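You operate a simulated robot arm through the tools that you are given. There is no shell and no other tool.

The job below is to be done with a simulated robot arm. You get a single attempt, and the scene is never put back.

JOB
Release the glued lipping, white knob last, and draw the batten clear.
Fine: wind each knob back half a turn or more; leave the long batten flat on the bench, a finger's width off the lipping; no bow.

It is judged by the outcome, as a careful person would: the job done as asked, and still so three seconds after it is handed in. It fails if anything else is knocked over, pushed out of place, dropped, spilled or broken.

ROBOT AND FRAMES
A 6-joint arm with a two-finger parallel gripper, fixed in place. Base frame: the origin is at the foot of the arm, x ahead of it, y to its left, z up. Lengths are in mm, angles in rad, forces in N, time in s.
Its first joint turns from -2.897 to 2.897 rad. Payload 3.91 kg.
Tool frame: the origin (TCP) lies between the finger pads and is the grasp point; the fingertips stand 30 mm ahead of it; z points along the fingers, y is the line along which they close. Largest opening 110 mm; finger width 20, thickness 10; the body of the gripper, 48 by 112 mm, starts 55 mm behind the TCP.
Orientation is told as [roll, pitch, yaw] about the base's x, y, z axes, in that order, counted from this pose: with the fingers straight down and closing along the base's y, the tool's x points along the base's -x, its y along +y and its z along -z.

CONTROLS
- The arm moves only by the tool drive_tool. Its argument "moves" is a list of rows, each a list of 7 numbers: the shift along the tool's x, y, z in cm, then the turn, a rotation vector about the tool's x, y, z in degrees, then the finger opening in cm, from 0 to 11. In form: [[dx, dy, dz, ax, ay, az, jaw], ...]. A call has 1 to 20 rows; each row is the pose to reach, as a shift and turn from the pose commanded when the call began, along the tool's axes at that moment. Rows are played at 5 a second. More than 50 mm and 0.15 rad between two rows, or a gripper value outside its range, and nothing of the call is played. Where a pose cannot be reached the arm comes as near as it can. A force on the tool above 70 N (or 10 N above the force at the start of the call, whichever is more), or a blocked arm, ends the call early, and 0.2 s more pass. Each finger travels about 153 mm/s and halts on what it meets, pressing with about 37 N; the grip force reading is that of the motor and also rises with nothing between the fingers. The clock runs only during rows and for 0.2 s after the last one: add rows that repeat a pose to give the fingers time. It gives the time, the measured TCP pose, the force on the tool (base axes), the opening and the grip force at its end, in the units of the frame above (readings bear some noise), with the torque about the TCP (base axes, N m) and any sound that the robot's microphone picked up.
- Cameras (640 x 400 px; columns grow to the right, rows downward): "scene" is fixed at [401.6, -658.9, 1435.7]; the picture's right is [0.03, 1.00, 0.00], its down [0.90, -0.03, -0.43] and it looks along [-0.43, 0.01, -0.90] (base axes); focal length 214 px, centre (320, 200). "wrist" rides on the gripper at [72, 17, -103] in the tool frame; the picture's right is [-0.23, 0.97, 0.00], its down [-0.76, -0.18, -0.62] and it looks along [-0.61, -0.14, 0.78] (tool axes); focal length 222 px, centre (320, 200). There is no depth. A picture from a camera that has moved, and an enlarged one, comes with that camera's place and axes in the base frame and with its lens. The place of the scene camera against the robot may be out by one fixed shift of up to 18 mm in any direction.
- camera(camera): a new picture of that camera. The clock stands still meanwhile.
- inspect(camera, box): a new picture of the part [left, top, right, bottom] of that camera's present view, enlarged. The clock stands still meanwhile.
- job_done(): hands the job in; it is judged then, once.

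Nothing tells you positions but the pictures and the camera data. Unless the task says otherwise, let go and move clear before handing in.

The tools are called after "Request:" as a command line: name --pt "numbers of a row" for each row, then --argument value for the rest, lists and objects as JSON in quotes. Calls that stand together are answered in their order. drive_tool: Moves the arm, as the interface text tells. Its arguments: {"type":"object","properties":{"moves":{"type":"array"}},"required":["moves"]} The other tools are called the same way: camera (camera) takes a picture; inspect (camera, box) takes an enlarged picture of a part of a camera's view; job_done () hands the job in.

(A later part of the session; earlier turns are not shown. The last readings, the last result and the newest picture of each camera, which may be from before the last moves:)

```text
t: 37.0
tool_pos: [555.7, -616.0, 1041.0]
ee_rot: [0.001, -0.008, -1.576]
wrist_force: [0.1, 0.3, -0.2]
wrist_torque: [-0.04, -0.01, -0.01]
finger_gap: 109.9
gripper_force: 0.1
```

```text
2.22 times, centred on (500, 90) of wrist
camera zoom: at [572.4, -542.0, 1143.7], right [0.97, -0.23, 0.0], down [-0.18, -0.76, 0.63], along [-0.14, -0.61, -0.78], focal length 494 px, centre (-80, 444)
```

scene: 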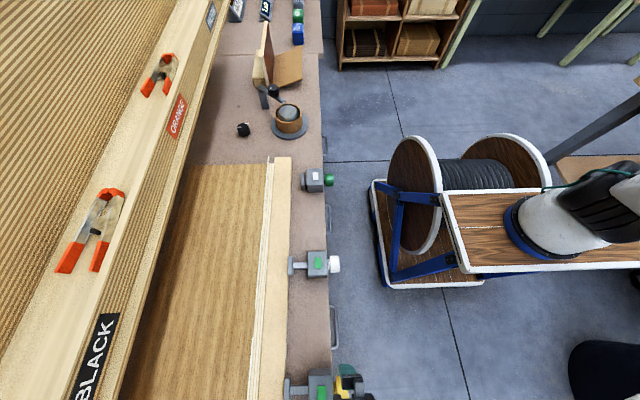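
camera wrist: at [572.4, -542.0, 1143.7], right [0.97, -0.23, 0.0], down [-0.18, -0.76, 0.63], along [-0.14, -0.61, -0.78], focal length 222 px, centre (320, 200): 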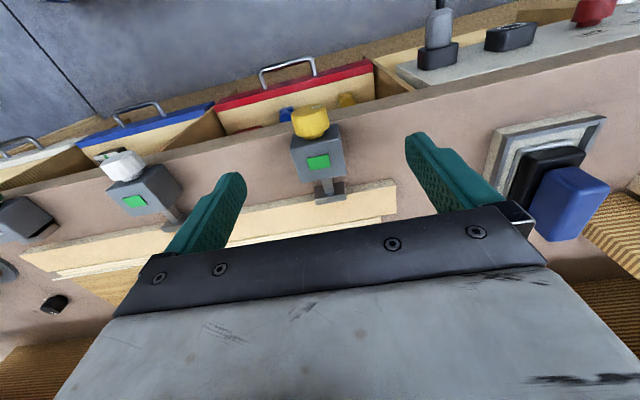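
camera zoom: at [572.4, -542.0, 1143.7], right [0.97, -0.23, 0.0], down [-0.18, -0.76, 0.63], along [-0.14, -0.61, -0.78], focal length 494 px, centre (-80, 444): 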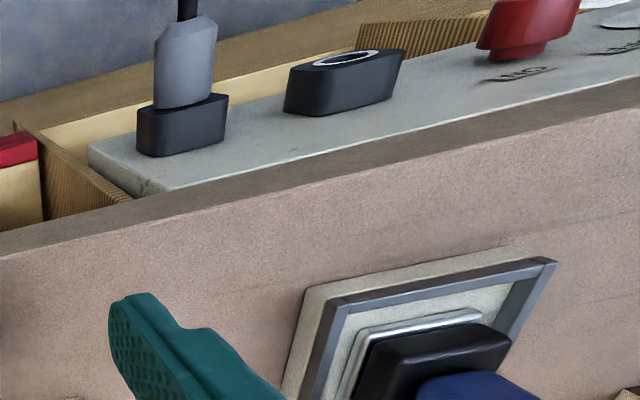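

The grey unit past the yellow clamp is a control panel with a joystick and a red button on the bench front, below bench height. I must stay clear of it and not touch it. The yellow knob is at about (545.5, -614, 922), so I'll lower onto it in stages.

Request:
drive_tool --pt "0.25 -1.0 3 0 0 0 11" --pt "0.25 -1.0 6 0 0 0 11" --pt "0.25 -1.0 9 0 0 0 11" --pt "0.25 -1.0 11 0 0 0 11" --pt "0.25 -1.0 11.8 0 0 0 11" --pt "0.25 -1.0 11.8 0 0 0 11"

Request:
inspect --camera "wrist" --box '[220, 120, 420, 245]'

Request:
camera --camera "wrist"

```text
t: 38.4
tool_pos: [546.3, -613.7, 923.1]
ee_rot: [0.0, -0.008, -1.574]
wrist_force: [-0.3, -0.1, -0.4]
wrist_torque: [-0.01, -0.04, -0.02]
finger_gap: 110.1
gripper_force: 0.2
```

```text
3.20 times, centred on (320, 182) of wrist
camera zoom: at [564.0, -540.1, 1025.2], right [0.97, -0.23, 0.0], down [-0.18, -0.76, 0.63], along [-0.14, -0.61, -0.78], focal length 711 px, centre (320, 256)
```

zoom: 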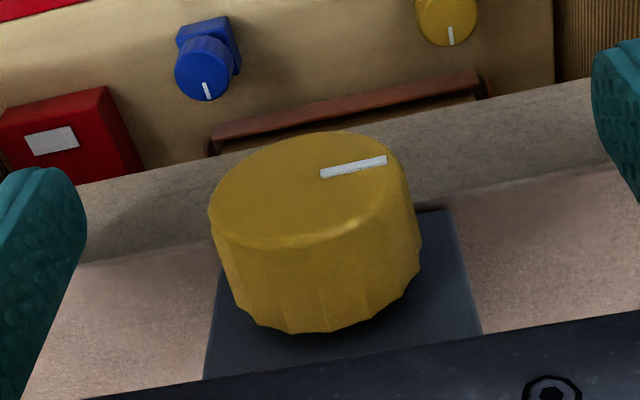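

```text
taken
camera wrist: at [564.0, -540.1, 1025.2], right [0.97, -0.23, 0.0], down [-0.18, -0.76, 0.63], along [-0.14, -0.61, -0.78], focal length 222 px, centre (320, 200)
```

wrist: 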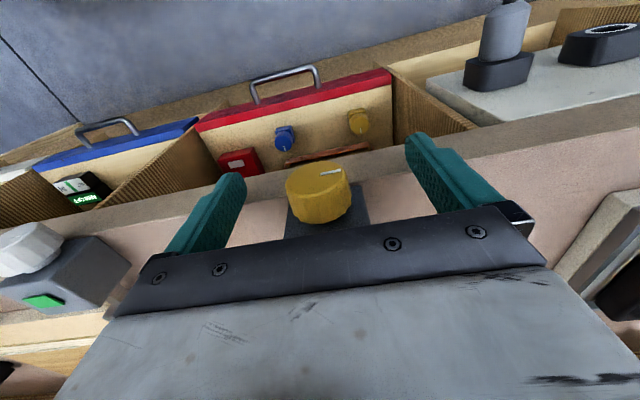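

The yellow knob is centred, and the joystick on the panel triangulates to about (726, -619, 771), well below the swing. I'll narrow the jaws, tilt to -50°, grip, and start the stroke.

Request:
drive_tool --pt "0 0 0 0 0 0 6" --pt "0 0 0 -7.5 0 0 6" --pt "0 0 0 -15 0 0 6" --pt "0 0 0 -22.5 0 0 6" --pt "0 0 0 -30 0 0 6" --pt "0 0 0 -37.5 0 0 6" --pt "0 0 0 -45 0 0 6" --pt "0 0 0 -50 0 0 6" --pt "0 0 0 -50 0 0 6"

Request:
inspect --camera "wrist" --box '[220, 120, 420, 245]'

Request:
camera --camera "scene"

```text
t: 40.4
tool_pos: [545.4, -612.5, 924.8]
ee_rot: [0.874, -0.006, -1.576]
wrist_force: [-0.3, -0.2, 0.5]
wrist_torque: [0.0, -0.03, -0.02]
finger_gap: 60.0
gripper_force: 0.1
```

```text
3.20 times, centred on (320, 182) of wrist
camera zoom: at [477.8, -539.5, 1002.7], right [0.62, -0.22, 0.75], down [-0.6, -0.76, 0.27], along [0.51, -0.61, -0.61], focal length 711 px, centre (320, 256)
```

zoom: 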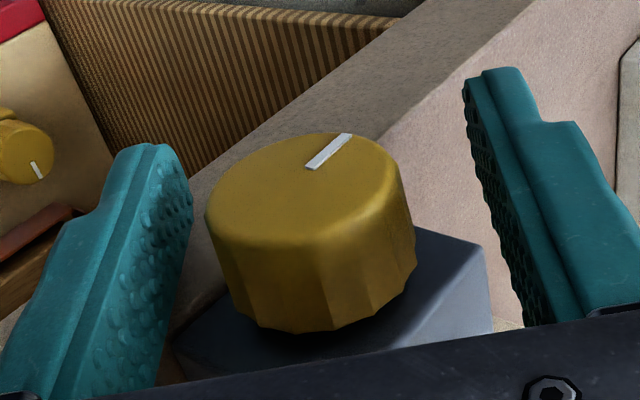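

```text
taken
```

scene: 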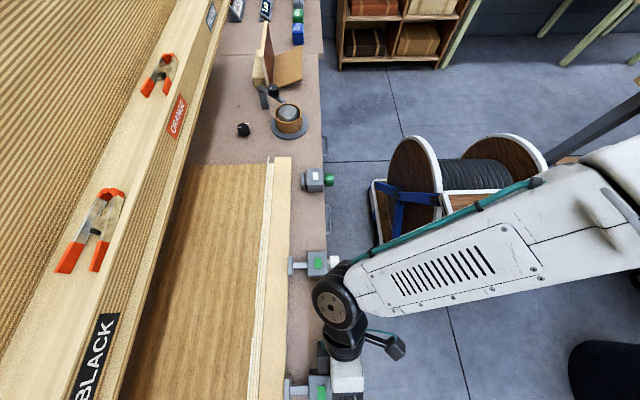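

It's nearly centred, about 2 mm off. I'll correct that, close, and take the full stroke to about +45°.

Request:
drive_tool --pt "0 -0.2 0.1 0 0 0 6" --pt "0 -0.2 0.1 0 0 0 3.5" --pt "0 -0.2 0.1 0 0 0 2.5" --pt "0 -0.2 0.1 0 0 0 2.5" --pt "0 -0.2 0.1 6 0 0 2.5" --pt "0 -0.2 0.1 12 0 0 2.5" --pt "0 -0.2 0.1 18 0 0 2.5" --pt "0 -0.2 0.1 24 0 0 2.5" --pt "0 -0.2 0.1 24 0 0 2.5"

Request:
inspect --camera "wrist" --box '[220, 120, 420, 245]'

Request:
inspect --camera "scene" --box '[240, 325, 360, 400]'

```text
t: 42.4
tool_pos: [545.4, -614.6, 921.8]
ee_rot: [0.456, -0.008, -1.575]
wrist_force: [5.4, -4.9, 19.0]
wrist_torque: [-0.07, -0.01, 0.22]
finger_gap: 35.1
gripper_force: 45.0
```

```text
3.20 times, centred on (320, 182) of wrist
camera zoom: at [515.4, -539.9, 1021.6], right [0.87, -0.23, 0.43], down [-0.44, -0.76, 0.49], along [0.21, -0.61, -0.76], focal length 711 px, centre (320, 256)
```

zoom: 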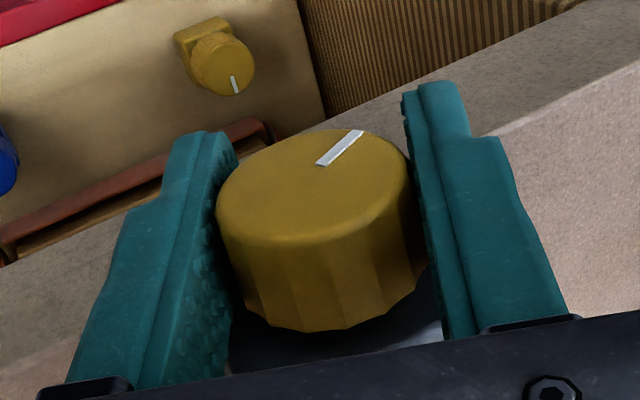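

```text
5.33 times, centred on (300, 362) of scene
camera zoom: at [401.6, -658.9, 1435.7], right [0.03, 1.0, 0.0], down [0.9, -0.03, -0.43], along [-0.43, 0.01, -0.9], focal length 1144 px, centre (427, -667)
```

zoom: 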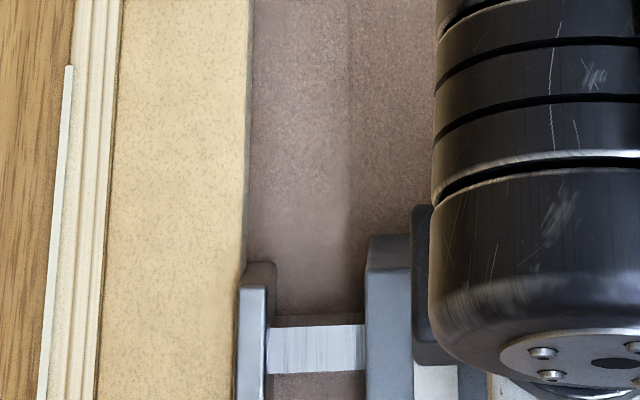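

It turned cleanly and the tag went white. I'll continue the stroke to about +45°.

Request:
drive_tool --pt "0 0 -0.1 7 0 0 2.5" --pt "0 0 -0.1 14 0 0 2.5" --pt "0 0 -0.1 21 0 0 2.5" --pt "0 0 -0.1 28 0 0 2.5" --pt "0 0 -0.1 35 0 0 2.5" --pt "0 0 -0.1 42 0 0 2.5" --pt "0 0 -0.1 49 0 0 2.5" --pt "0 0 -0.1 56 0 0 2.5" --pt "0 0 -0.1 63 0 0 2.5" --pt "0 0 -0.1 70 0 0 2.5" --pt "0 0 -0.1 70 0 0 2.5"

Request:
inspect --camera "wrist" --box '[220, 120, 420, 245]'

Request:
inspect --camera "scene" --box '[240, 325, 360, 400]'

```text
t: 44.8
tool_pos: [545.5, -613.2, 922.3]
ee_rot: [-0.768, -0.007, -1.572]
wrist_force: [37.2, -15.5, 6.0]
wrist_torque: [-0.75, -0.01, 0.83]
finger_gap: 35.1
gripper_force: 45.0
```

```text
3.20 times, centred on (320, 182) of wrist
camera zoom: at [630.1, -540.7, 984.0], right [0.7, -0.23, -0.67], down [0.3, -0.76, 0.58], along [-0.65, -0.61, -0.46], focal length 711 px, centre (320, 256)
```

zoom: 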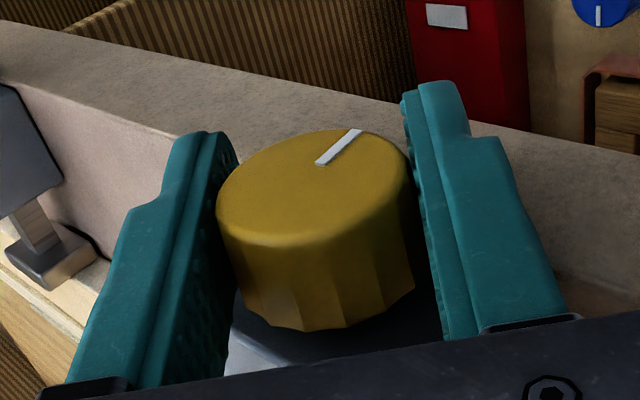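

```text
5.33 times, centred on (300, 362) of scene
camera zoom: at [401.6, -658.9, 1435.7], right [0.03, 1.0, 0.0], down [0.9, -0.03, -0.43], along [-0.43, 0.01, -0.9], focal length 1144 px, centre (427, -667)
```

zoom: 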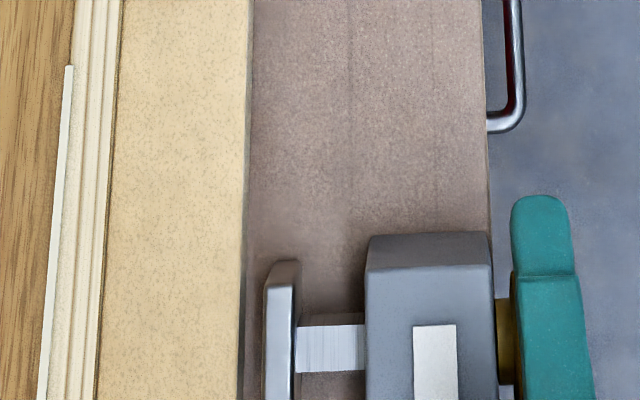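

The yellow pad is backing off the same way. I'll open, check the offset, and swing back for the second stroke.

Request:
drive_tool --pt "0 0 0 0 0 0 6" --pt "0 0 0 0 0 0 6" --pt "0 0 0 0 0 0 6"

Request:
inspect --camera "wrist" --box '[220, 120, 420, 245]'

```text
t: 45.6
tool_pos: [543.0, -612.9, 923.2]
ee_rot: [-0.768, -0.007, -1.577]
wrist_force: [-0.1, 0.6, 0.4]
wrist_torque: [-0.04, 0.01, -0.01]
finger_gap: 60.1
gripper_force: 0.1
```

```text
3.20 times, centred on (320, 182) of wrist
camera zoom: at [627.8, -541.0, 984.8], right [0.7, -0.23, -0.68], down [0.3, -0.76, 0.58], along [-0.65, -0.61, -0.46], focal length 711 px, centre (320, 256)
```

zoom: 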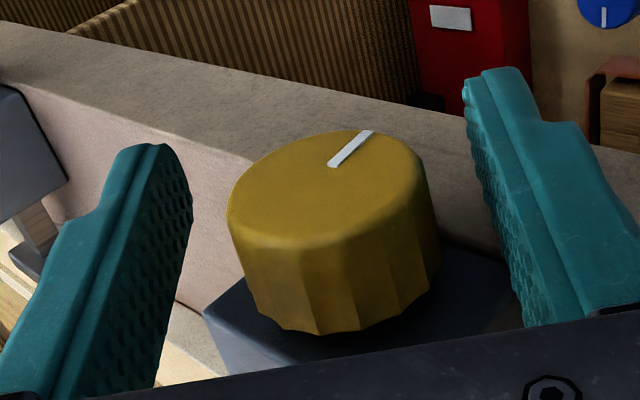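

Request:
drive_tool --pt "0 0.2 0 0 0 0 6" --pt "0 0.2 0 -8 0 0 6" --pt "0 0.2 0 -16 0 0 6" --pt "0 0.2 0 -24 0 0 6" --pt "0 0.2 0 -32 0 0 6" --pt "0 0.2 0 -40 0 0 6" --pt "0 0.2 0 -48 0 0 6" --pt "0 0.2 0 -56 0 0 6" --pt "0 0.2 0 -64 0 0 6" --pt "0 0.2 0 -72 0 0 6" --pt "0 0.2 0 -80 0 0 6" --pt "0 0.2 0 -88 0 0 6" --pt "0 0.2 0 -94 0 0 6" --pt "0 0.2 0 -94 0 0 6"

Request:
inspect --camera "wrist" --box '[220, 120, 420, 245]'

```text
t: 48.6
tool_pos: [546.8, -612.6, 921.5]
ee_rot: [0.874, -0.006, -1.573]
wrist_force: [-0.5, 0.1, -0.3]
wrist_torque: [0.01, -0.01, 0.02]
finger_gap: 60.2
gripper_force: 0.0
```

```text
3.20 times, centred on (320, 182) of wrist
camera zoom: at [477.8, -539.4, 999.4], right [0.62, -0.22, 0.75], down [-0.6, -0.76, 0.27], along [0.51, -0.61, -0.61], focal length 711 px, centre (320, 256)
```

zoom: 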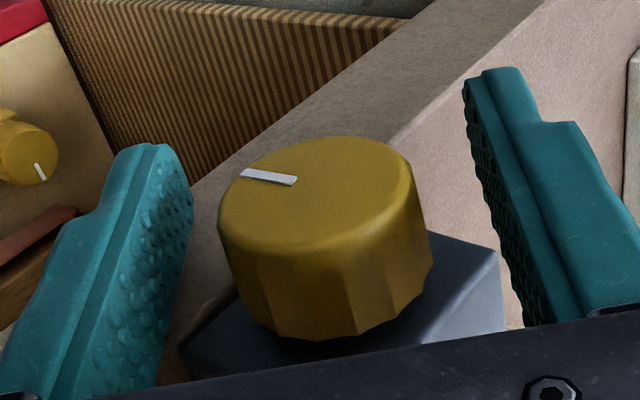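

The knob is well centred. Second stroke on yellow.

Request:
drive_tool --pt "0 0 0 0 0 0 3.5" --pt "0 0 0 0 0 0 2.5" --pt "0 0 0 0 0 0 2.5" --pt "0 0 0 7.5 0 0 2.5" --pt "0 0 0 15 0 0 2.5" --pt "0 0 0 22.5 0 0 2.5" --pt "0 0 0 30 0 0 2.5" --pt "0 0 0 37.5 0 0 2.5" --pt "0 0 0 45 0 0 2.5" --pt "0 0 0 52.5 0 0 2.5" --pt "0 0 0 60 0 0 2.5" --pt "0 0 0 67.5 0 0 2.5" --pt "0 0 0 75 0 0 2.5" --pt "0 0 0 82.5 0 0 2.5" --pt "0 0 0 90 0 0 2.5" --pt "0 0 0 97.5 0 0 2.5" --pt "0 0 0 97.5 0 0 2.5"

Request:
inspect --camera "wrist" --box '[220, 120, 420, 245]'

Request:
inspect --camera "scene" --box '[240, 325, 360, 400]'

```text
t: 52.2
tool_pos: [544.2, -612.8, 921.8]
ee_rot: [-0.83, -0.009, -1.576]
wrist_force: [-10.9, -4.1, 0.4]
wrist_torque: [0.2, -0.02, -0.34]
finger_gap: 35.5
gripper_force: 44.8
```

```text
3.20 times, centred on (320, 182) of wrist
camera zoom: at [633.3, -540.5, 978.0], right [0.66, -0.24, -0.72], down [0.34, -0.76, 0.56], along [-0.68, -0.61, -0.42], focal length 711 px, centre (320, 256)
```

zoom: 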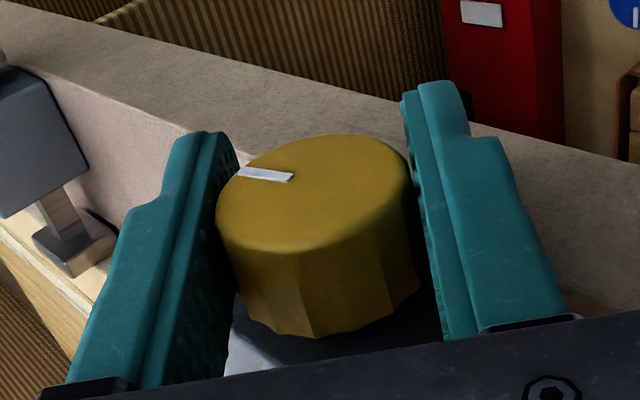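

```text
5.33 times, centred on (300, 362) of scene
camera zoom: at [401.6, -658.9, 1435.7], right [0.03, 1.0, 0.0], down [0.9, -0.03, -0.43], along [-0.43, 0.01, -0.9], focal length 1144 px, centre (427, -667)
```

zoom: 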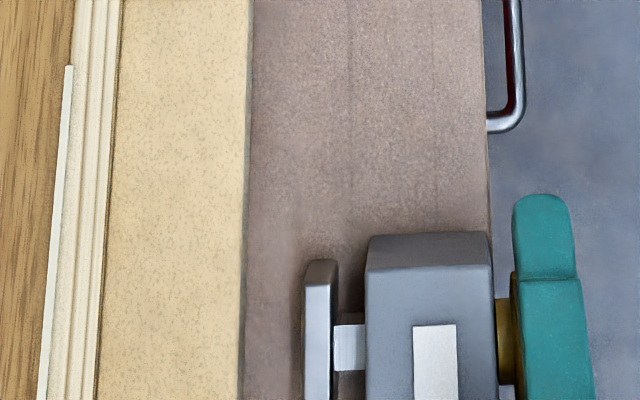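

The yellow pad is now about 23 mm back. As with green, I'll add a 45° third stroke.

Request:
drive_tool --pt "0 0 0 0 0 0 6" --pt "0 0 0 0 0 0 6" --pt "0 0 0 -8 0 0 6" --pt "0 0 0 -16 0 0 6" --pt "0 0 0 -24 0 0 6" --pt "0 0 0 -32 0 0 6" --pt "0 0 0 -40 0 0 6" --pt "0 0 0 -47.5 0 0 6" --pt "0 0 0 -47.5 0 0 6" --pt "0 0 0 -47.5 0 0 3.5" --pt "0 0 0 -47.5 0 0 2.5" --pt "0 0 0 -47.5 0 0 2.5"

Request:
drive_tool --pt "0 0 0 7.5 0 0 2.5" --pt "0 0 0 15 0 0 2.5" --pt "0 0 0 22.5 0 0 2.5" --pt "0 0 0 30 0 0 2.5" --pt "0 0 0 37.5 0 0 2.5" --pt "0 0 0 45 0 0 2.5" --pt "0 0 0 45 0 0 2.5" --pt "0 0 0 45 0 0 6" --pt "0 0 0 45 0 0 6"

Request:
inspect --camera "scene" --box '[240, 325, 360, 400]'

Request:
inspect --camera "wrist" --box '[220, 120, 420, 245]'

```text
t: 54.8
tool_pos: [544.5, -612.7, 921.6]
ee_rot: [-0.001, -0.005, -1.575]
wrist_force: [-4.7, 0.4, -1.4]
wrist_torque: [-0.18, 0.01, -0.03]
finger_gap: 35.0
gripper_force: 44.8
```

```text
t: 56.8
tool_pos: [546.3, -613.4, 922.0]
ee_rot: [-0.784, -0.008, -1.574]
wrist_force: [0.7, -0.3, -0.6]
wrist_torque: [-0.02, -0.03, -0.03]
finger_gap: 59.9
gripper_force: 0.0
```

```text
5.33 times, centred on (300, 362) of scene
camera zoom: at [401.6, -658.9, 1435.7], right [0.03, 1.0, 0.0], down [0.9, -0.03, -0.43], along [-0.43, 0.01, -0.9], focal length 1144 px, centre (427, -667)
```

zoom: 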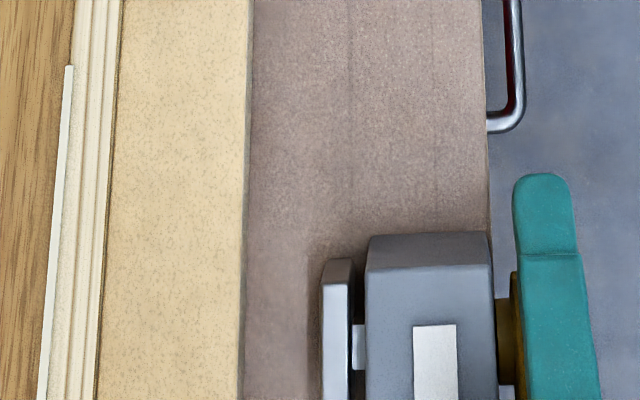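

```text
3.20 times, centred on (320, 182) of wrist
camera zoom: at [631.8, -540.4, 982.3], right [0.69, -0.23, -0.69], down [0.31, -0.76, 0.57], along [-0.65, -0.61, -0.45], focal length 711 px, centre (320, 256)
```

zoom: 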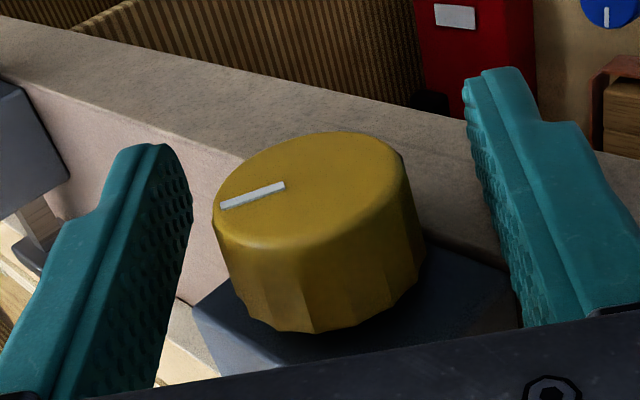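

Yellow is done at about 235° of unwinding with the pad well clear. I'll return to vertical, lift, and move to the white knob at about x=325.

Request:
drive_tool --pt "0 0 0 -7.5 0 0 7" --pt "0 0 0 -15 0 0 8" --pt "0 0 0 -22.5 0 0 9" --pt "0 0 0 -30 0 0 10" --pt "0 0 0 -37.5 0 0 11" --pt "0 0 0 -45 0 0 11" --pt "0 0 0 -45 0 0 11"

Request:
drive_tool --pt "0 0 -4 0 0 0 11" --pt "0 0 -8 0 0 0 11" --pt "0 0 -12 0 0 0 11" --pt "0 -4.5 -12 0 0 0 11" --pt "0 -9 -12 0 0 0 11" --pt "0 -13.5 -12 0 0 0 11" --pt "0 -18 -12 0 0 0 11" --pt "0 -22 -12 0 0 0 11" --pt "0 -22 -12 0 0 0 11"

Request:
inspect --camera "wrist" --box '[250, 80, 390, 210]'

Request:
camera --camera "wrist"

```text
t: 58.4
tool_pos: [545.9, -612.8, 921.6]
ee_rot: [0.001, -0.006, -1.574]
wrist_force: [-0.3, 0.6, -0.2]
wrist_torque: [-0.02, 0.02, -0.04]
finger_gap: 110.0
gripper_force: 0.1
```

```text
t: 60.4
tool_pos: [322.1, -612.6, 1044.5]
ee_rot: [0.0, -0.008, -1.574]
wrist_force: [-0.5, 1.0, -0.2]
wrist_torque: [0.01, -0.01, 0.02]
finger_gap: 109.6
gripper_force: 0.0
```

```text
3.08 times, centred on (320, 145) of wrist
camera zoom: at [340.4, -539.7, 1146.7], right [0.97, -0.23, 0.0], down [-0.18, -0.76, 0.63], along [-0.14, -0.61, -0.78], focal length 684 px, centre (320, 369)
```

zoom: 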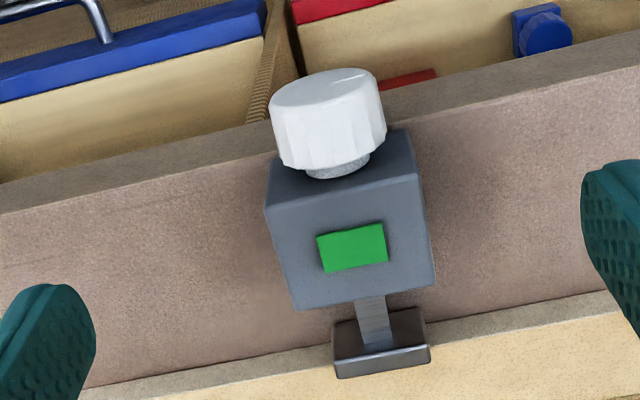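

```text
taken
camera wrist: at [340.4, -539.7, 1146.7], right [0.97, -0.23, 0.0], down [-0.18, -0.76, 0.63], along [-0.14, -0.61, -0.78], focal length 222 px, centre (320, 200)
```

wrist: 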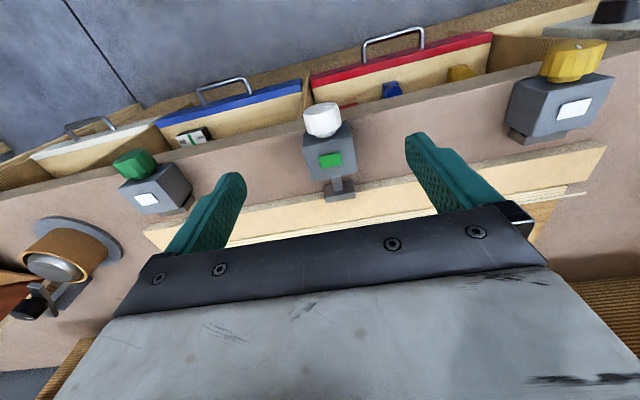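

The white knob is at about (326, -613, 922). I'll lower onto it.

Request:
drive_tool --pt "0 0.05 3 0 0 0 11" --pt "0 0.05 6 0 0 0 11" --pt "0 0.05 9 0 0 0 11" --pt "0 0.05 11 0 0 0 11" --pt "0 0.05 12.1 0 0 0 11" --pt "0 0.05 12.1 0 0 0 6" --pt "0 0.05 12.1 0 0 0 6"

Request:
inspect --camera "wrist" --box '[220, 120, 420, 245]'

```text
t: 62.0
tool_pos: [324.7, -613.2, 919.5]
ee_rot: [0.0, -0.006, -1.573]
wrist_force: [0.1, 0.9, 0.3]
wrist_torque: [-0.02, 0.04, 0.04]
finger_gap: 60.0
gripper_force: 0.1
```

```text
3.20 times, centred on (320, 182) of wrist
camera zoom: at [342.6, -539.2, 1022.5], right [0.97, -0.23, 0.0], down [-0.18, -0.76, 0.63], along [-0.14, -0.61, -0.78], focal length 711 px, centre (320, 256)
```

zoom: 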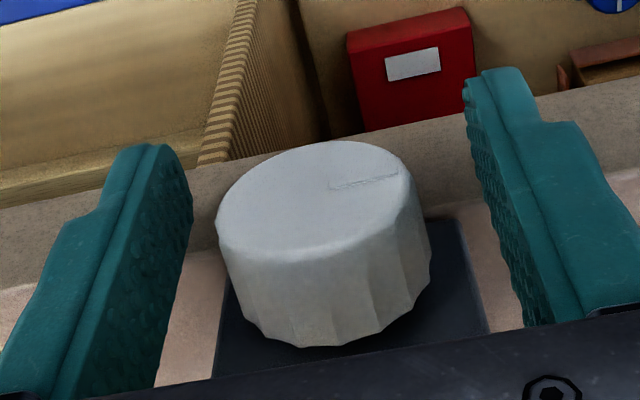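

Centred. I'll tilt to -50° with the jaws at 60 mm and check.

Request:
drive_tool --pt "0 0 0 -7.5 0 0 6" --pt "0 0 0 -15 0 0 6" --pt "0 0 0 -22.5 0 0 6" --pt "0 0 0 -30 0 0 6" --pt "0 0 0 -37.5 0 0 6" --pt "0 0 0 -45 0 0 6" --pt "0 0 0 -50 0 0 6" --pt "0 0 0 -50 0 0 6"

Request:
inspect --camera "wrist" --box '[220, 120, 420, 245]'

Request:
camera --camera "scene"

```text
t: 63.8
tool_pos: [326.0, -611.9, 918.7]
ee_rot: [0.874, -0.008, -1.574]
wrist_force: [-0.3, 0.1, -0.1]
wrist_torque: [-0.04, 0.0, 0.0]
finger_gap: 59.9
gripper_force: 0.1
```

```text
3.20 times, centred on (320, 182) of wrist
camera zoom: at [258.7, -538.5, 998.4], right [0.62, -0.22, 0.75], down [-0.6, -0.76, 0.27], along [0.51, -0.61, -0.61], focal length 711 px, centre (320, 256)
```

zoom: 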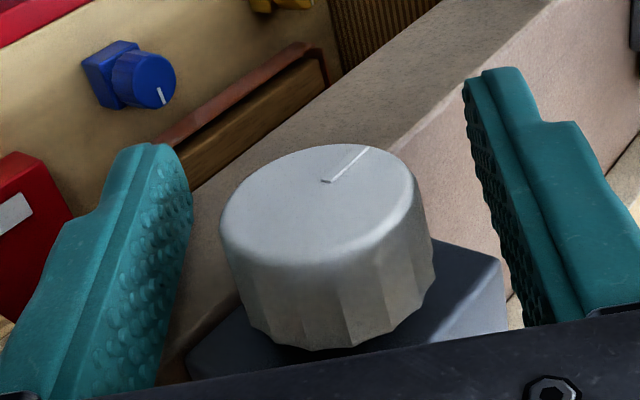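

```text
taken
```

scene: 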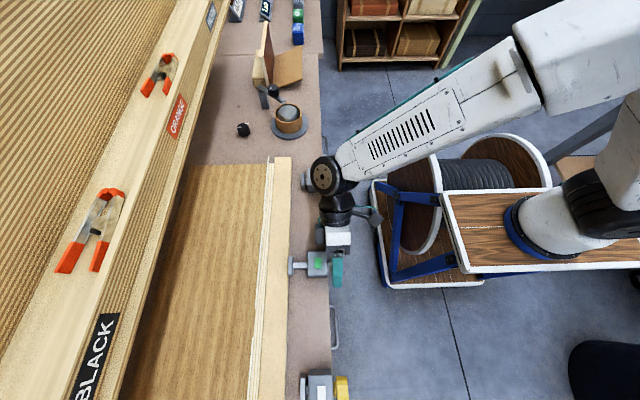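

Well aligned. Green and yellow are already slack, so I'll now close and take the full first stroke on the white knob.

Request:
drive_tool --pt "0 0.08 -0.12 0 0 0 6" --pt "0 0.08 -0.12 0 0 0 3.5" --pt "0 0.08 -0.12 0 0 0 2.5" --pt "0 0.08 -0.12 0 0 0 2.5" --pt "0 0.08 -0.12 7.5 0 0 2.5" --pt "0 0.08 -0.12 15 0 0 2.5" --pt "0 0.08 -0.12 22.5 0 0 2.5" --pt "0 0.08 -0.12 30 0 0 2.5" --pt "0 0.08 -0.12 37.5 0 0 2.5" --pt "0 0.08 -0.12 45 0 0 2.5" --pt "0 0.08 -0.12 52.5 0 0 2.5" --pt "0 0.08 -0.12 60 0 0 2.5" --pt "0 0.08 -0.12 67.5 0 0 2.5" --pt "0 0.08 -0.12 75 0 0 2.5" --pt "0 0.08 -0.12 82.5 0 0 2.5" --pt "0 0.08 -0.12 90 0 0 2.5" --pt "0 0.08 -0.12 97.5 0 0 2.5" --pt "0 0.08 -0.12 97.5 0 0 2.5"

Request:
inspect --camera "wrist" --box '[220, 120, 420, 245]'

Request:
inspect --camera "scene" --box '[240, 225, 360, 300]'

```text
t: 67.6
tool_pos: [324.3, -613.4, 921.6]
ee_rot: [-0.832, -0.005, -1.576]
wrist_force: [-22.4, -5.9, -11.9]
wrist_torque: [0.45, -0.02, -0.51]
finger_gap: 35.5
gripper_force: 45.0
```

```text
3.20 times, centred on (320, 182) of wrist
camera zoom: at [413.7, -540.1, 978.3], right [0.66, -0.23, -0.72], down [0.34, -0.76, 0.56], along [-0.68, -0.61, -0.42], focal length 711 px, centre (320, 256)
```

zoom: 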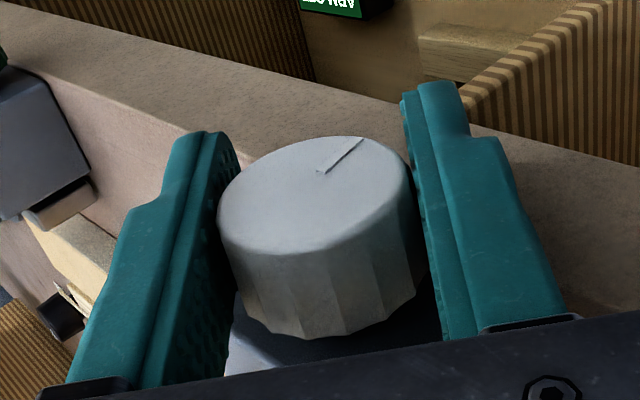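

```text
5.33 times, centred on (300, 262) of scene
camera zoom: at [401.6, -658.9, 1435.7], right [0.03, 1.0, 0.0], down [0.9, -0.03, -0.43], along [-0.43, 0.01, -0.9], focal length 1144 px, centre (427, -133)
```

zoom: 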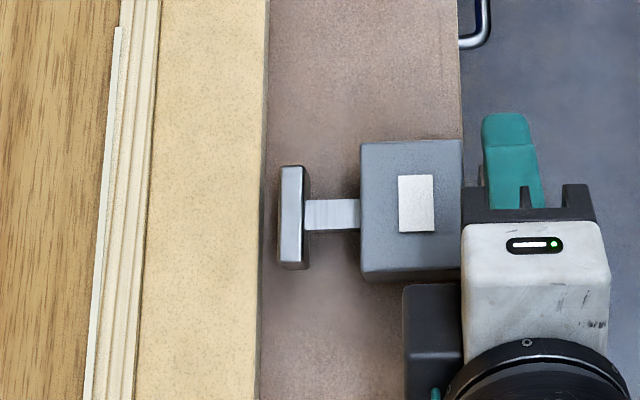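

The white pad has come off the batten too. I'll open, swing back, and check before the second stroke.

Request:
drive_tool --pt "0 0 0 0 0 0 6" --pt "0 0 0 0 0 0 6" --pt "0 -0.1 0 -8 0 0 6" --pt "0 -0.1 0 -16 0 0 6" --pt "0 -0.1 0 -24 0 0 6" --pt "0 -0.1 0 -32 0 0 6" --pt "0 -0.1 0 -40 0 0 6" --pt "0 -0.1 0 -48 0 0 6" --pt "0 -0.1 0 -56 0 0 6" --pt "0 -0.1 0 -64 0 0 6" --pt "0 -0.1 0 -72 0 0 6" --pt "0 -0.1 0 -80 0 0 6" --pt "0 -0.1 0 -88 0 0 6" --pt "0 -0.1 0 -97 0 0 6" --pt "0 -0.1 0 -97 0 0 6"

Request:
inspect --camera "wrist" --box '[220, 120, 420, 245]'

```text
refused: row 14 steps farther than a row can; nothing moved
```

```text
3.20 times, centred on (320, 182) of wrist
camera zoom: at [413.7, -540.1, 978.3], right [0.66, -0.23, -0.72], down [0.34, -0.76, 0.56], along [-0.68, -0.61, -0.42], focal length 711 px, centre (320, 256)
```

zoom: 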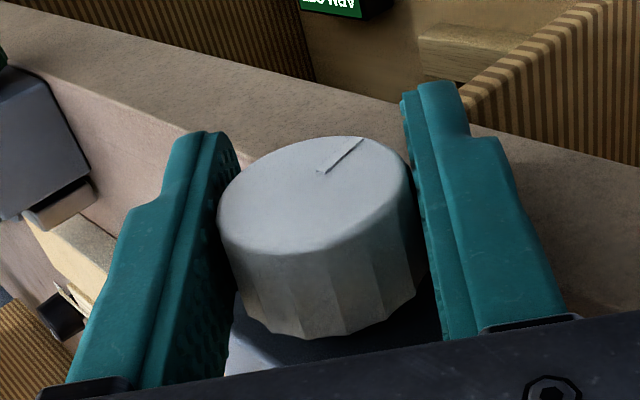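

One row's step was too large, so the call was refused and nothing moved. The jaws still hold the white knob, and I'll resend with smaller steps.

Request:
drive_tool --pt "0 0 0 0 0 0 6" --pt "0 0 0 0 0 0 6" --pt "0 -0.1 0 -8 0 0 6" --pt "0 -0.1 0 -16 0 0 6" --pt "0 -0.1 0 -24 0 0 6" --pt "0 -0.1 0 -32 0 0 6" --pt "0 -0.1 0 -40 0 0 6" --pt "0 -0.1 0 -48 0 0 6" --pt "0 -0.1 0 -56 0 0 6" --pt "0 -0.1 0 -64 0 0 6" --pt "0 -0.1 0 -72 0 0 6" --pt "0 -0.1 0 -80 0 0 6" --pt "0 -0.1 0 -88 0 0 6" --pt "0 -0.1 0 -96 0 0 6" --pt "0 -0.1 0 -96 0 0 6"

Request:
inspect --camera "wrist" --box '[220, 120, 420, 245]'

```text
t: 70.8
tool_pos: [325.2, -612.3, 923.7]
ee_rot: [0.848, -0.006, -1.574]
wrist_force: [0.2, -0.3, -0.2]
wrist_torque: [0.01, 0.0, 0.04]
finger_gap: 59.9
gripper_force: 0.1
```

```text
3.20 times, centred on (320, 182) of wrist
camera zoom: at [259.4, -538.7, 1002.1], right [0.64, -0.22, 0.73], down [-0.59, -0.76, 0.28], along [0.49, -0.61, -0.62], focal length 711 px, centre (320, 256)
```

zoom: 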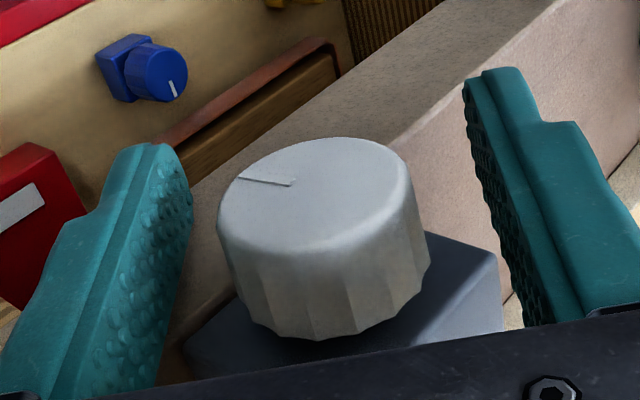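

Centred again. Second stroke on white.

Request:
drive_tool --pt "0 0 0 0 0 0 3.5" --pt "0 0 0 0 0 0 2.5" --pt "0 0 0 0 0 0 2.5" --pt "0 0 0 7.5 0 0 2.5" --pt "0 0 0 15 0 0 2.5" --pt "0 0 0 22.5 0 0 2.5" --pt "0 0 0 30 0 0 2.5" --pt "0 0 0 37.5 0 0 2.5" --pt "0 0 0 45 0 0 2.5" --pt "0 0 0 52.5 0 0 2.5" --pt "0 0 0 60 0 0 2.5" --pt "0 0 0 67.5 0 0 2.5" --pt "0 0 0 75 0 0 2.5" --pt "0 0 0 82.5 0 0 2.5" --pt "0 0 0 90 0 0 2.5" --pt "0 0 0 96 0 0 2.5" --pt "0 0 0 96 0 0 2.5"

Request:
drive_tool --pt "0 0 0 0 0 0 6" --pt "0 0 0 0 0 0 6" --pt "0 0 0 -8 0 0 6" --pt "0 0 0 -16 0 0 6" --pt "0 0 0 -24 0 0 6" --pt "0 0 0 -32 0 0 6" --pt "0 0 0 -40 0 0 6" --pt "0 0 0 -47.5 0 0 6" --pt "0 0 0 -47.5 0 0 6"

Request:
inspect --camera "wrist" --box '[220, 120, 420, 245]'

Request:
inspect --camera "scene" --box '[240, 225, 360, 300]'

```text
t: 74.4
tool_pos: [326.0, -612.9, 921.6]
ee_rot: [-0.83, -0.004, -1.576]
wrist_force: [-3.3, 0.4, -13.6]
wrist_torque: [-0.13, -0.03, 0.41]
finger_gap: 35.2
gripper_force: 45.7
```

```text
t: 76.4
tool_pos: [324.8, -612.7, 923.8]
ee_rot: [0.001, -0.007, -1.574]
wrist_force: [0.1, 0.2, -0.2]
wrist_torque: [-0.01, -0.02, -0.01]
finger_gap: 60.0
gripper_force: 0.1
```

```text
3.20 times, centred on (320, 182) of wrist
camera zoom: at [342.6, -539.2, 1025.3], right [0.97, -0.23, 0.0], down [-0.18, -0.76, 0.63], along [-0.14, -0.61, -0.78], focal length 711 px, centre (320, 256)
```

zoom: 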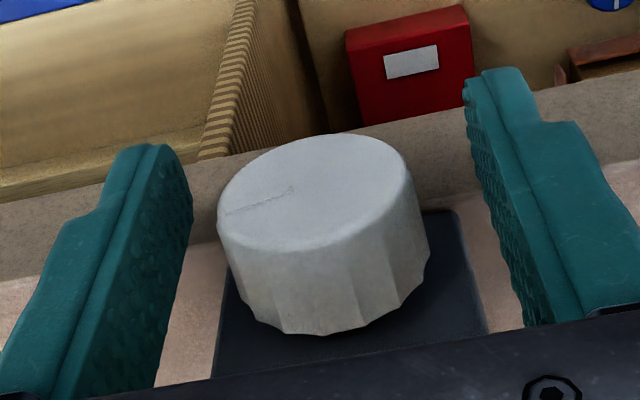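

```text
5.33 times, centred on (300, 262) of scene
camera zoom: at [401.6, -658.9, 1435.7], right [0.03, 1.0, 0.0], down [0.9, -0.03, -0.43], along [-0.43, 0.01, -0.9], focal length 1144 px, centre (427, -133)
```

zoom: 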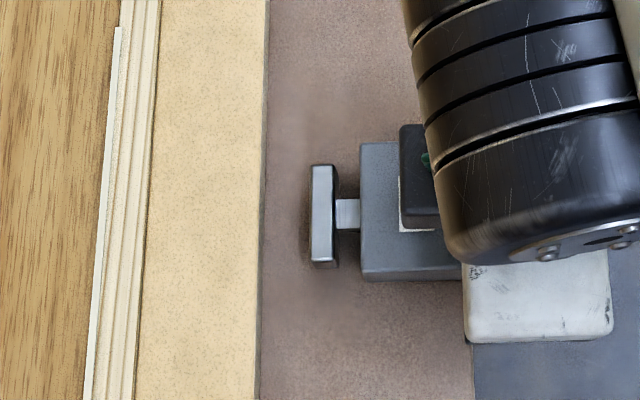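

White is past half a turn and its pad is about 21 mm clear. I'll add the same 45° margin stroke, then return to vertical and lift away.

Request:
drive_tool --pt "0 0 0 0 0 0 3.5" --pt "0 0 0 0 0 0 2.5" --pt "0 0 0 0 0 0 2.5" --pt "0 0 0 7.5 0 0 2.5" --pt "0 0 0 15 0 0 2.5" --pt "0 0 0 22.5 0 0 2.5" --pt "0 0 0 30 0 0 2.5" --pt "0 0 0 37.5 0 0 2.5" --pt "0 0 0 45 0 0 2.5" --pt "0 0 0 45 0 0 2.5" --pt "0 0 0 45 0 0 6" --pt "0 0 0 45 0 0 6"

Request:
drive_tool --pt "0 0 0 -7.5 0 0 6" --pt "0 0 0 -15 0 0 6" --pt "0 0 0 -22.5 0 0 6" --pt "0 0 0 -30 0 0 6" --pt "0 0 0 -37.5 0 0 6" --pt "0 0 0 -45 0 0 6" --pt "0 0 0 -45 0 0 6"

Request:
drive_tool --pt "0 0 -4 0 0 0 6" --pt "0 0 -8 0 0 0 6" --pt "0 0 -12 0 0 0 6" --pt "2 0 -16 0 0 0 6" --pt "5 0 -19 0 0 0 6" --pt "5 0 -19 0 0 0 6"

Request:
camera --camera "wrist"

Request:
camera --camera "scene"

```text
t: 79.0
tool_pos: [325.1, -612.7, 921.9]
ee_rot: [-0.786, -0.005, -1.576]
wrist_force: [0.4, -0.9, 0.0]
wrist_torque: [-0.01, 0.01, -0.03]
finger_gap: 60.0
gripper_force: 0.1
```

```text
t: 80.6
tool_pos: [325.7, -613.2, 922.1]
ee_rot: [0.002, -0.008, -1.575]
wrist_force: [0.4, -0.3, -0.4]
wrist_torque: [-0.02, -0.02, 0.0]
finger_gap: 60.0
gripper_force: 0.1
```

```text
t: 82.0
tool_pos: [324.0, -560.5, 1113.1]
ee_rot: [0.0, -0.006, -1.575]
wrist_force: [1.4, 0.5, 0.4]
wrist_torque: [0.01, 0.0, 0.05]
finger_gap: 60.1
gripper_force: 0.1
```

```text
taken
camera wrist: at [342.2, -487.3, 1215.3], right [0.97, -0.23, 0.0], down [-0.18, -0.76, 0.63], along [-0.14, -0.61, -0.78], focal length 222 px, centre (320, 200)
```

wrist: 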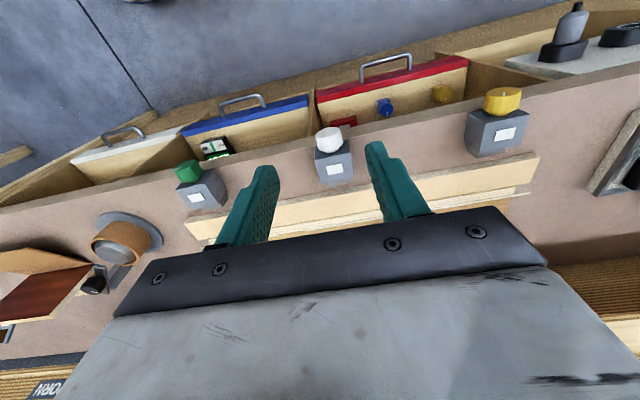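

```text
taken
```

scene: 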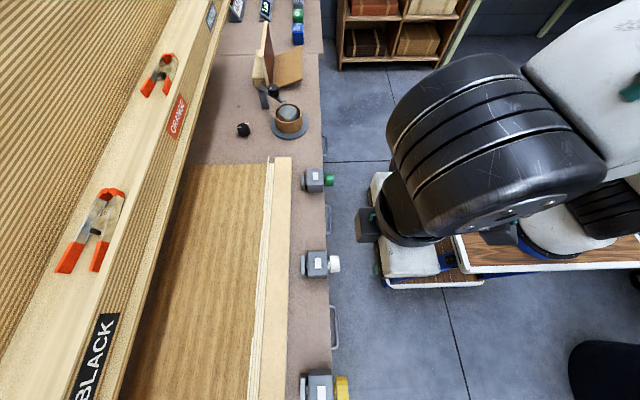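

All three clamps are released, white last, and nothing else has been disturbed. Next I'll study the batten's ends and height to find a way to pull it back evenly.

Request:
inspect --camera "wrist" --box '[170, 180, 290, 260]'

Request:
inspect --camera "wrist" --box '[440, 130, 560, 220]'

Request:
inspect --camera "scene" --box '[240, 140, 320, 200]'

Request:
inspect --camera "scene" --box '[230, 330, 350, 400]'

```text
5.00 times, centred on (230, 220) of wrist
camera zoom: at [342.2, -487.3, 1215.3], right [0.97, -0.23, 0.0], down [-0.18, -0.76, 0.63], along [-0.14, -0.61, -0.78], focal length 1111 px, centre (770, 100)
```

zoom: 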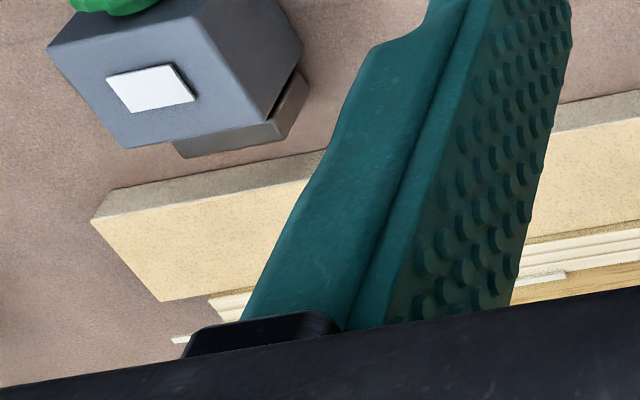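

```text
4.44 times, centred on (500, 175) of wrist
camera zoom: at [342.2, -487.3, 1215.3], right [0.97, -0.23, 0.0], down [-0.18, -0.76, 0.63], along [-0.14, -0.61, -0.78], focal length 987 px, centre (-480, 311)
```

zoom: 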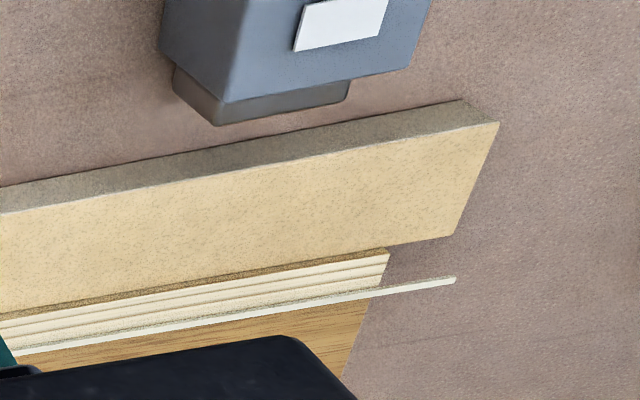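

```text
6.67 times, centred on (280, 170) of scene
camera zoom: at [401.6, -658.9, 1435.7], right [0.03, 1.0, 0.0], down [0.9, -0.03, -0.43], along [-0.43, 0.01, -0.9], focal length 1430 px, centre (587, 400)
```

zoom: 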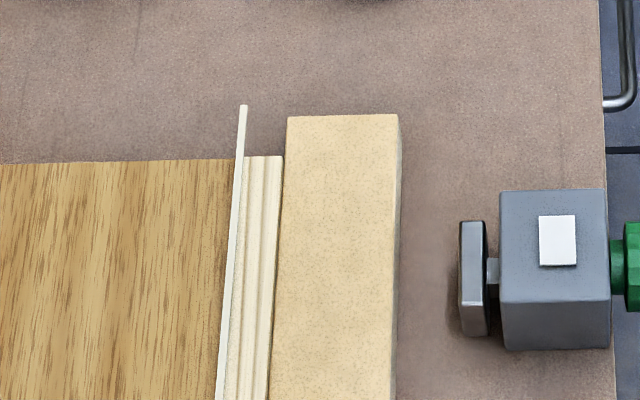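

```text
5.33 times, centred on (290, 365) of scene
camera zoom: at [401.6, -658.9, 1435.7], right [0.03, 1.0, 0.0], down [0.9, -0.03, -0.43], along [-0.43, 0.01, -0.9], focal length 1144 px, centre (480, -680)
```

zoom: 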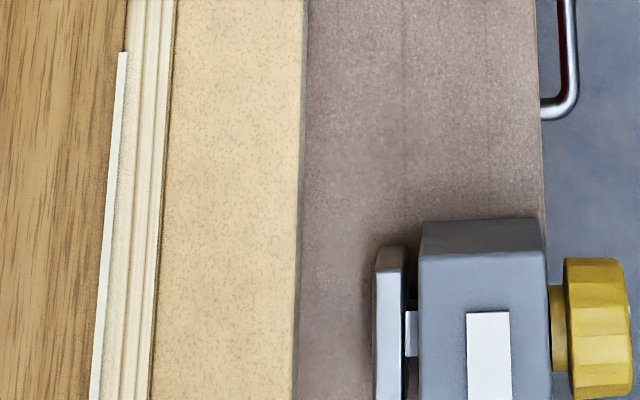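

The batten spans about x 27–627, y -766 to -719, and about 16 mm tall. Both ends stick out about 22 mm past the lipping, so I can take an end between the fingers, closing along y, and draw it straight toward the pads. I'll turn the tool to yaw 0 and go above the low-x end.

Request:
drive_tool --pt "0 0 0 0 0 -8 6" --pt "0 0 0 0 0 -16 6" --pt "0 0 0 0 0 -24 6" --pt "0 0 0 0 0 -32 6" --pt "0 0 0 0 0 -40 6" --pt "0 0 0 0 0 -48 6" --pt "0 0 0 0 0 -56 6" --pt "0 0 0 0 0 -64 6" --pt "0 0 0 0 0 -72 6" --pt "0 0 0 0 0 -80 6" --pt "0 0 0 0 0 -88 6" --pt "0 0 0 0 0 -90 6" --pt "0 0 0 0 0 -90 6"

```text
t: 84.8
tool_pos: [324.6, -561.6, 1111.6]
ee_rot: [-0.007, 0.0, -0.005]
wrist_force: [0.5, -0.2, -0.2]
wrist_torque: [-0.02, -0.03, 0.02]
finger_gap: 59.8
gripper_force: 0.0
```

Request:
drive_tool --pt "3.6 -2.2 0 -0.4 0 -0.29 7" --pt "7.2 -4.5 0 -0.4 0 -0.29 7" --pt "10.8 -6.7 0 -0.4 0 -0.29 7" --pt "14.4 -9 0 -0.4 0 -0.29 7" --pt "18 -11.2 0 -0.4 0 -0.29 7" --pt "21.6 -13.5 1 -0.4 0 -0.29 7" --pt "25.2 -15.8 3 -0.4 0 -0.29 7" --pt "28.8 -18.0 5 -0.4 0 -0.29 7" --pt "28.8 -18.0 5 -0.4 0 -0.29 7"

Request:
camera --camera "wrist"

Request:
camera --camera "scene"

```text
t: 86.8
tool_pos: [39.4, -745.6, 1061.7]
ee_rot: [0.0, 0.0, 0.001]
wrist_force: [0.3, -0.1, 0.3]
wrist_torque: [0.02, 0.0, 0.01]
finger_gap: 70.0
gripper_force: 0.0
```

```text
taken
camera wrist: at [-33.6, -728.8, 1163.9], right [0.23, 0.97, 0.0], down [0.76, -0.18, 0.62], along [0.61, -0.14, -0.78], focal length 222 px, centre (320, 200)
```

wrist: 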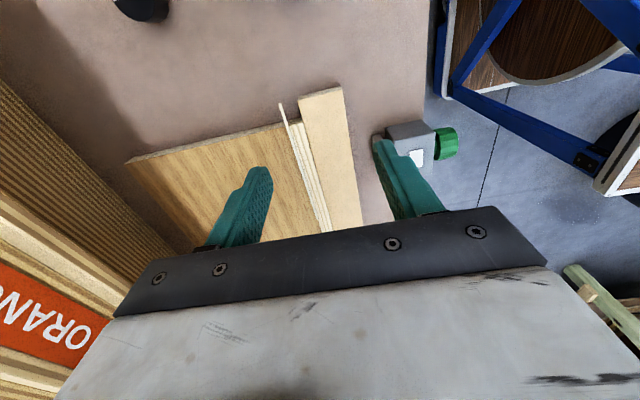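

```text
taken
```

scene: 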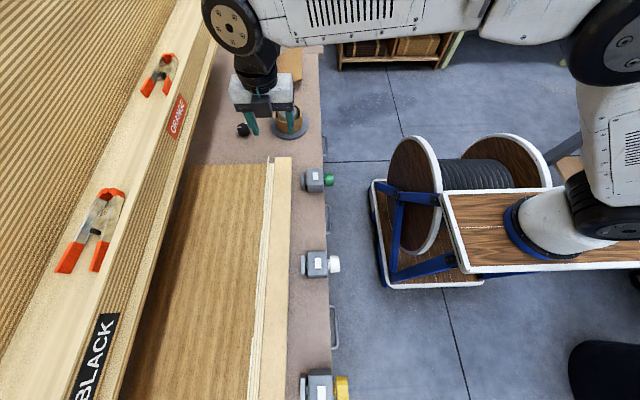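

The gripper is above the low-x end and the arm's wrist is clear of the shelf. I'll zoom to locate the batten's end precisely.

Request:
inspect --camera "wrist" --box '[240, 70, 400, 170]'

```text
4.00 times, centred on (320, 120) of wrist
camera zoom: at [-33.6, -728.8, 1163.9], right [0.23, 0.97, 0.0], down [0.76, -0.18, 0.62], along [0.61, -0.14, -0.78], focal length 888 px, centre (320, 520)
```

zoom: 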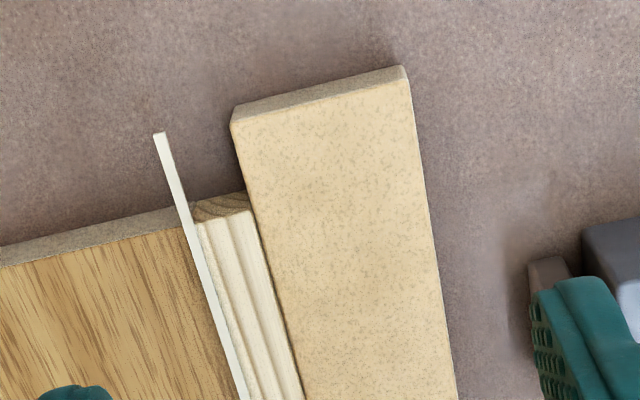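

The corners measure cleanly. The finger has to fit in a slot about 17 mm wide between the batten's inner face and the thin strip over the joint. I'll move to the right offset, descend partway, and measure again.

Request:
drive_tool --pt "0.64 0.37 0 0 0 0 5.4" --pt "0.64 0.37 3 0 0 0 5.4" --pt "0.64 0.37 6 0 0 0 5.4" --pt "0.64 0.37 8.5 0 0 0 5.4" --pt "0.64 0.37 8.5 0 0 0 5.4" --pt "0.64 0.37 8.5 0 0 0 5.4"

Request:
inspect --camera "wrist" --box '[220, 80, 420, 205]'

Request:
inspect --camera "scene" --box '[220, 90, 340, 180]'

```text
t: 88.2
tool_pos: [31.9, -740.7, 978.2]
ee_rot: [-0.001, 0.001, 0.001]
wrist_force: [-0.6, 0.5, 0.8]
wrist_torque: [-0.04, -0.02, 0.0]
finger_gap: 54.1
gripper_force: 0.0
```

```text
3.20 times, centred on (320, 142) of wrist
camera zoom: at [-40.2, -722.5, 1081.3], right [0.23, 0.97, 0.0], down [0.76, -0.18, 0.62], along [0.61, -0.14, -0.78], focal length 711 px, centre (320, 384)
```

zoom: 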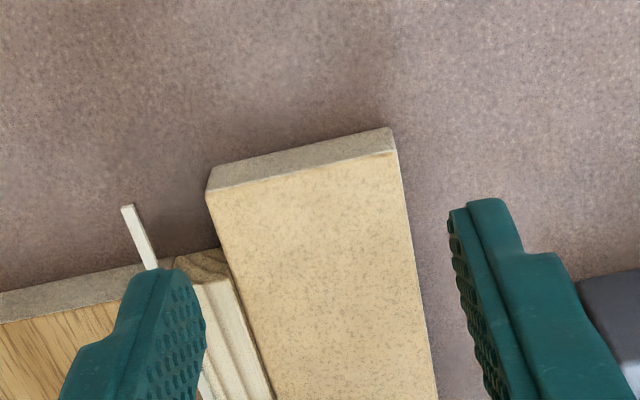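

```text
4.44 times, centred on (280, 135) of scene
camera zoom: at [401.6, -658.9, 1435.7], right [0.03, 1.0, 0.0], down [0.9, -0.03, -0.43], along [-0.43, 0.01, -0.9], focal length 953 px, centre (498, 489)
```

zoom: 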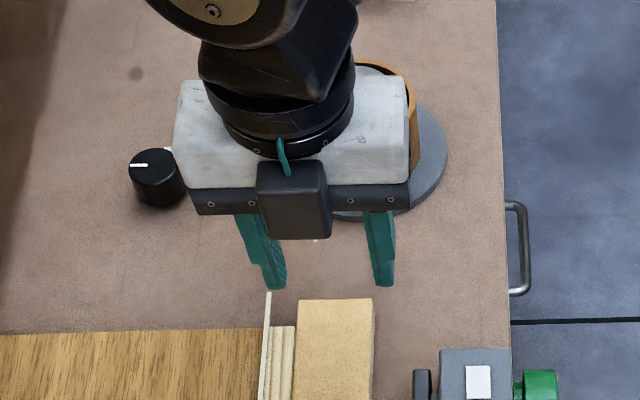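

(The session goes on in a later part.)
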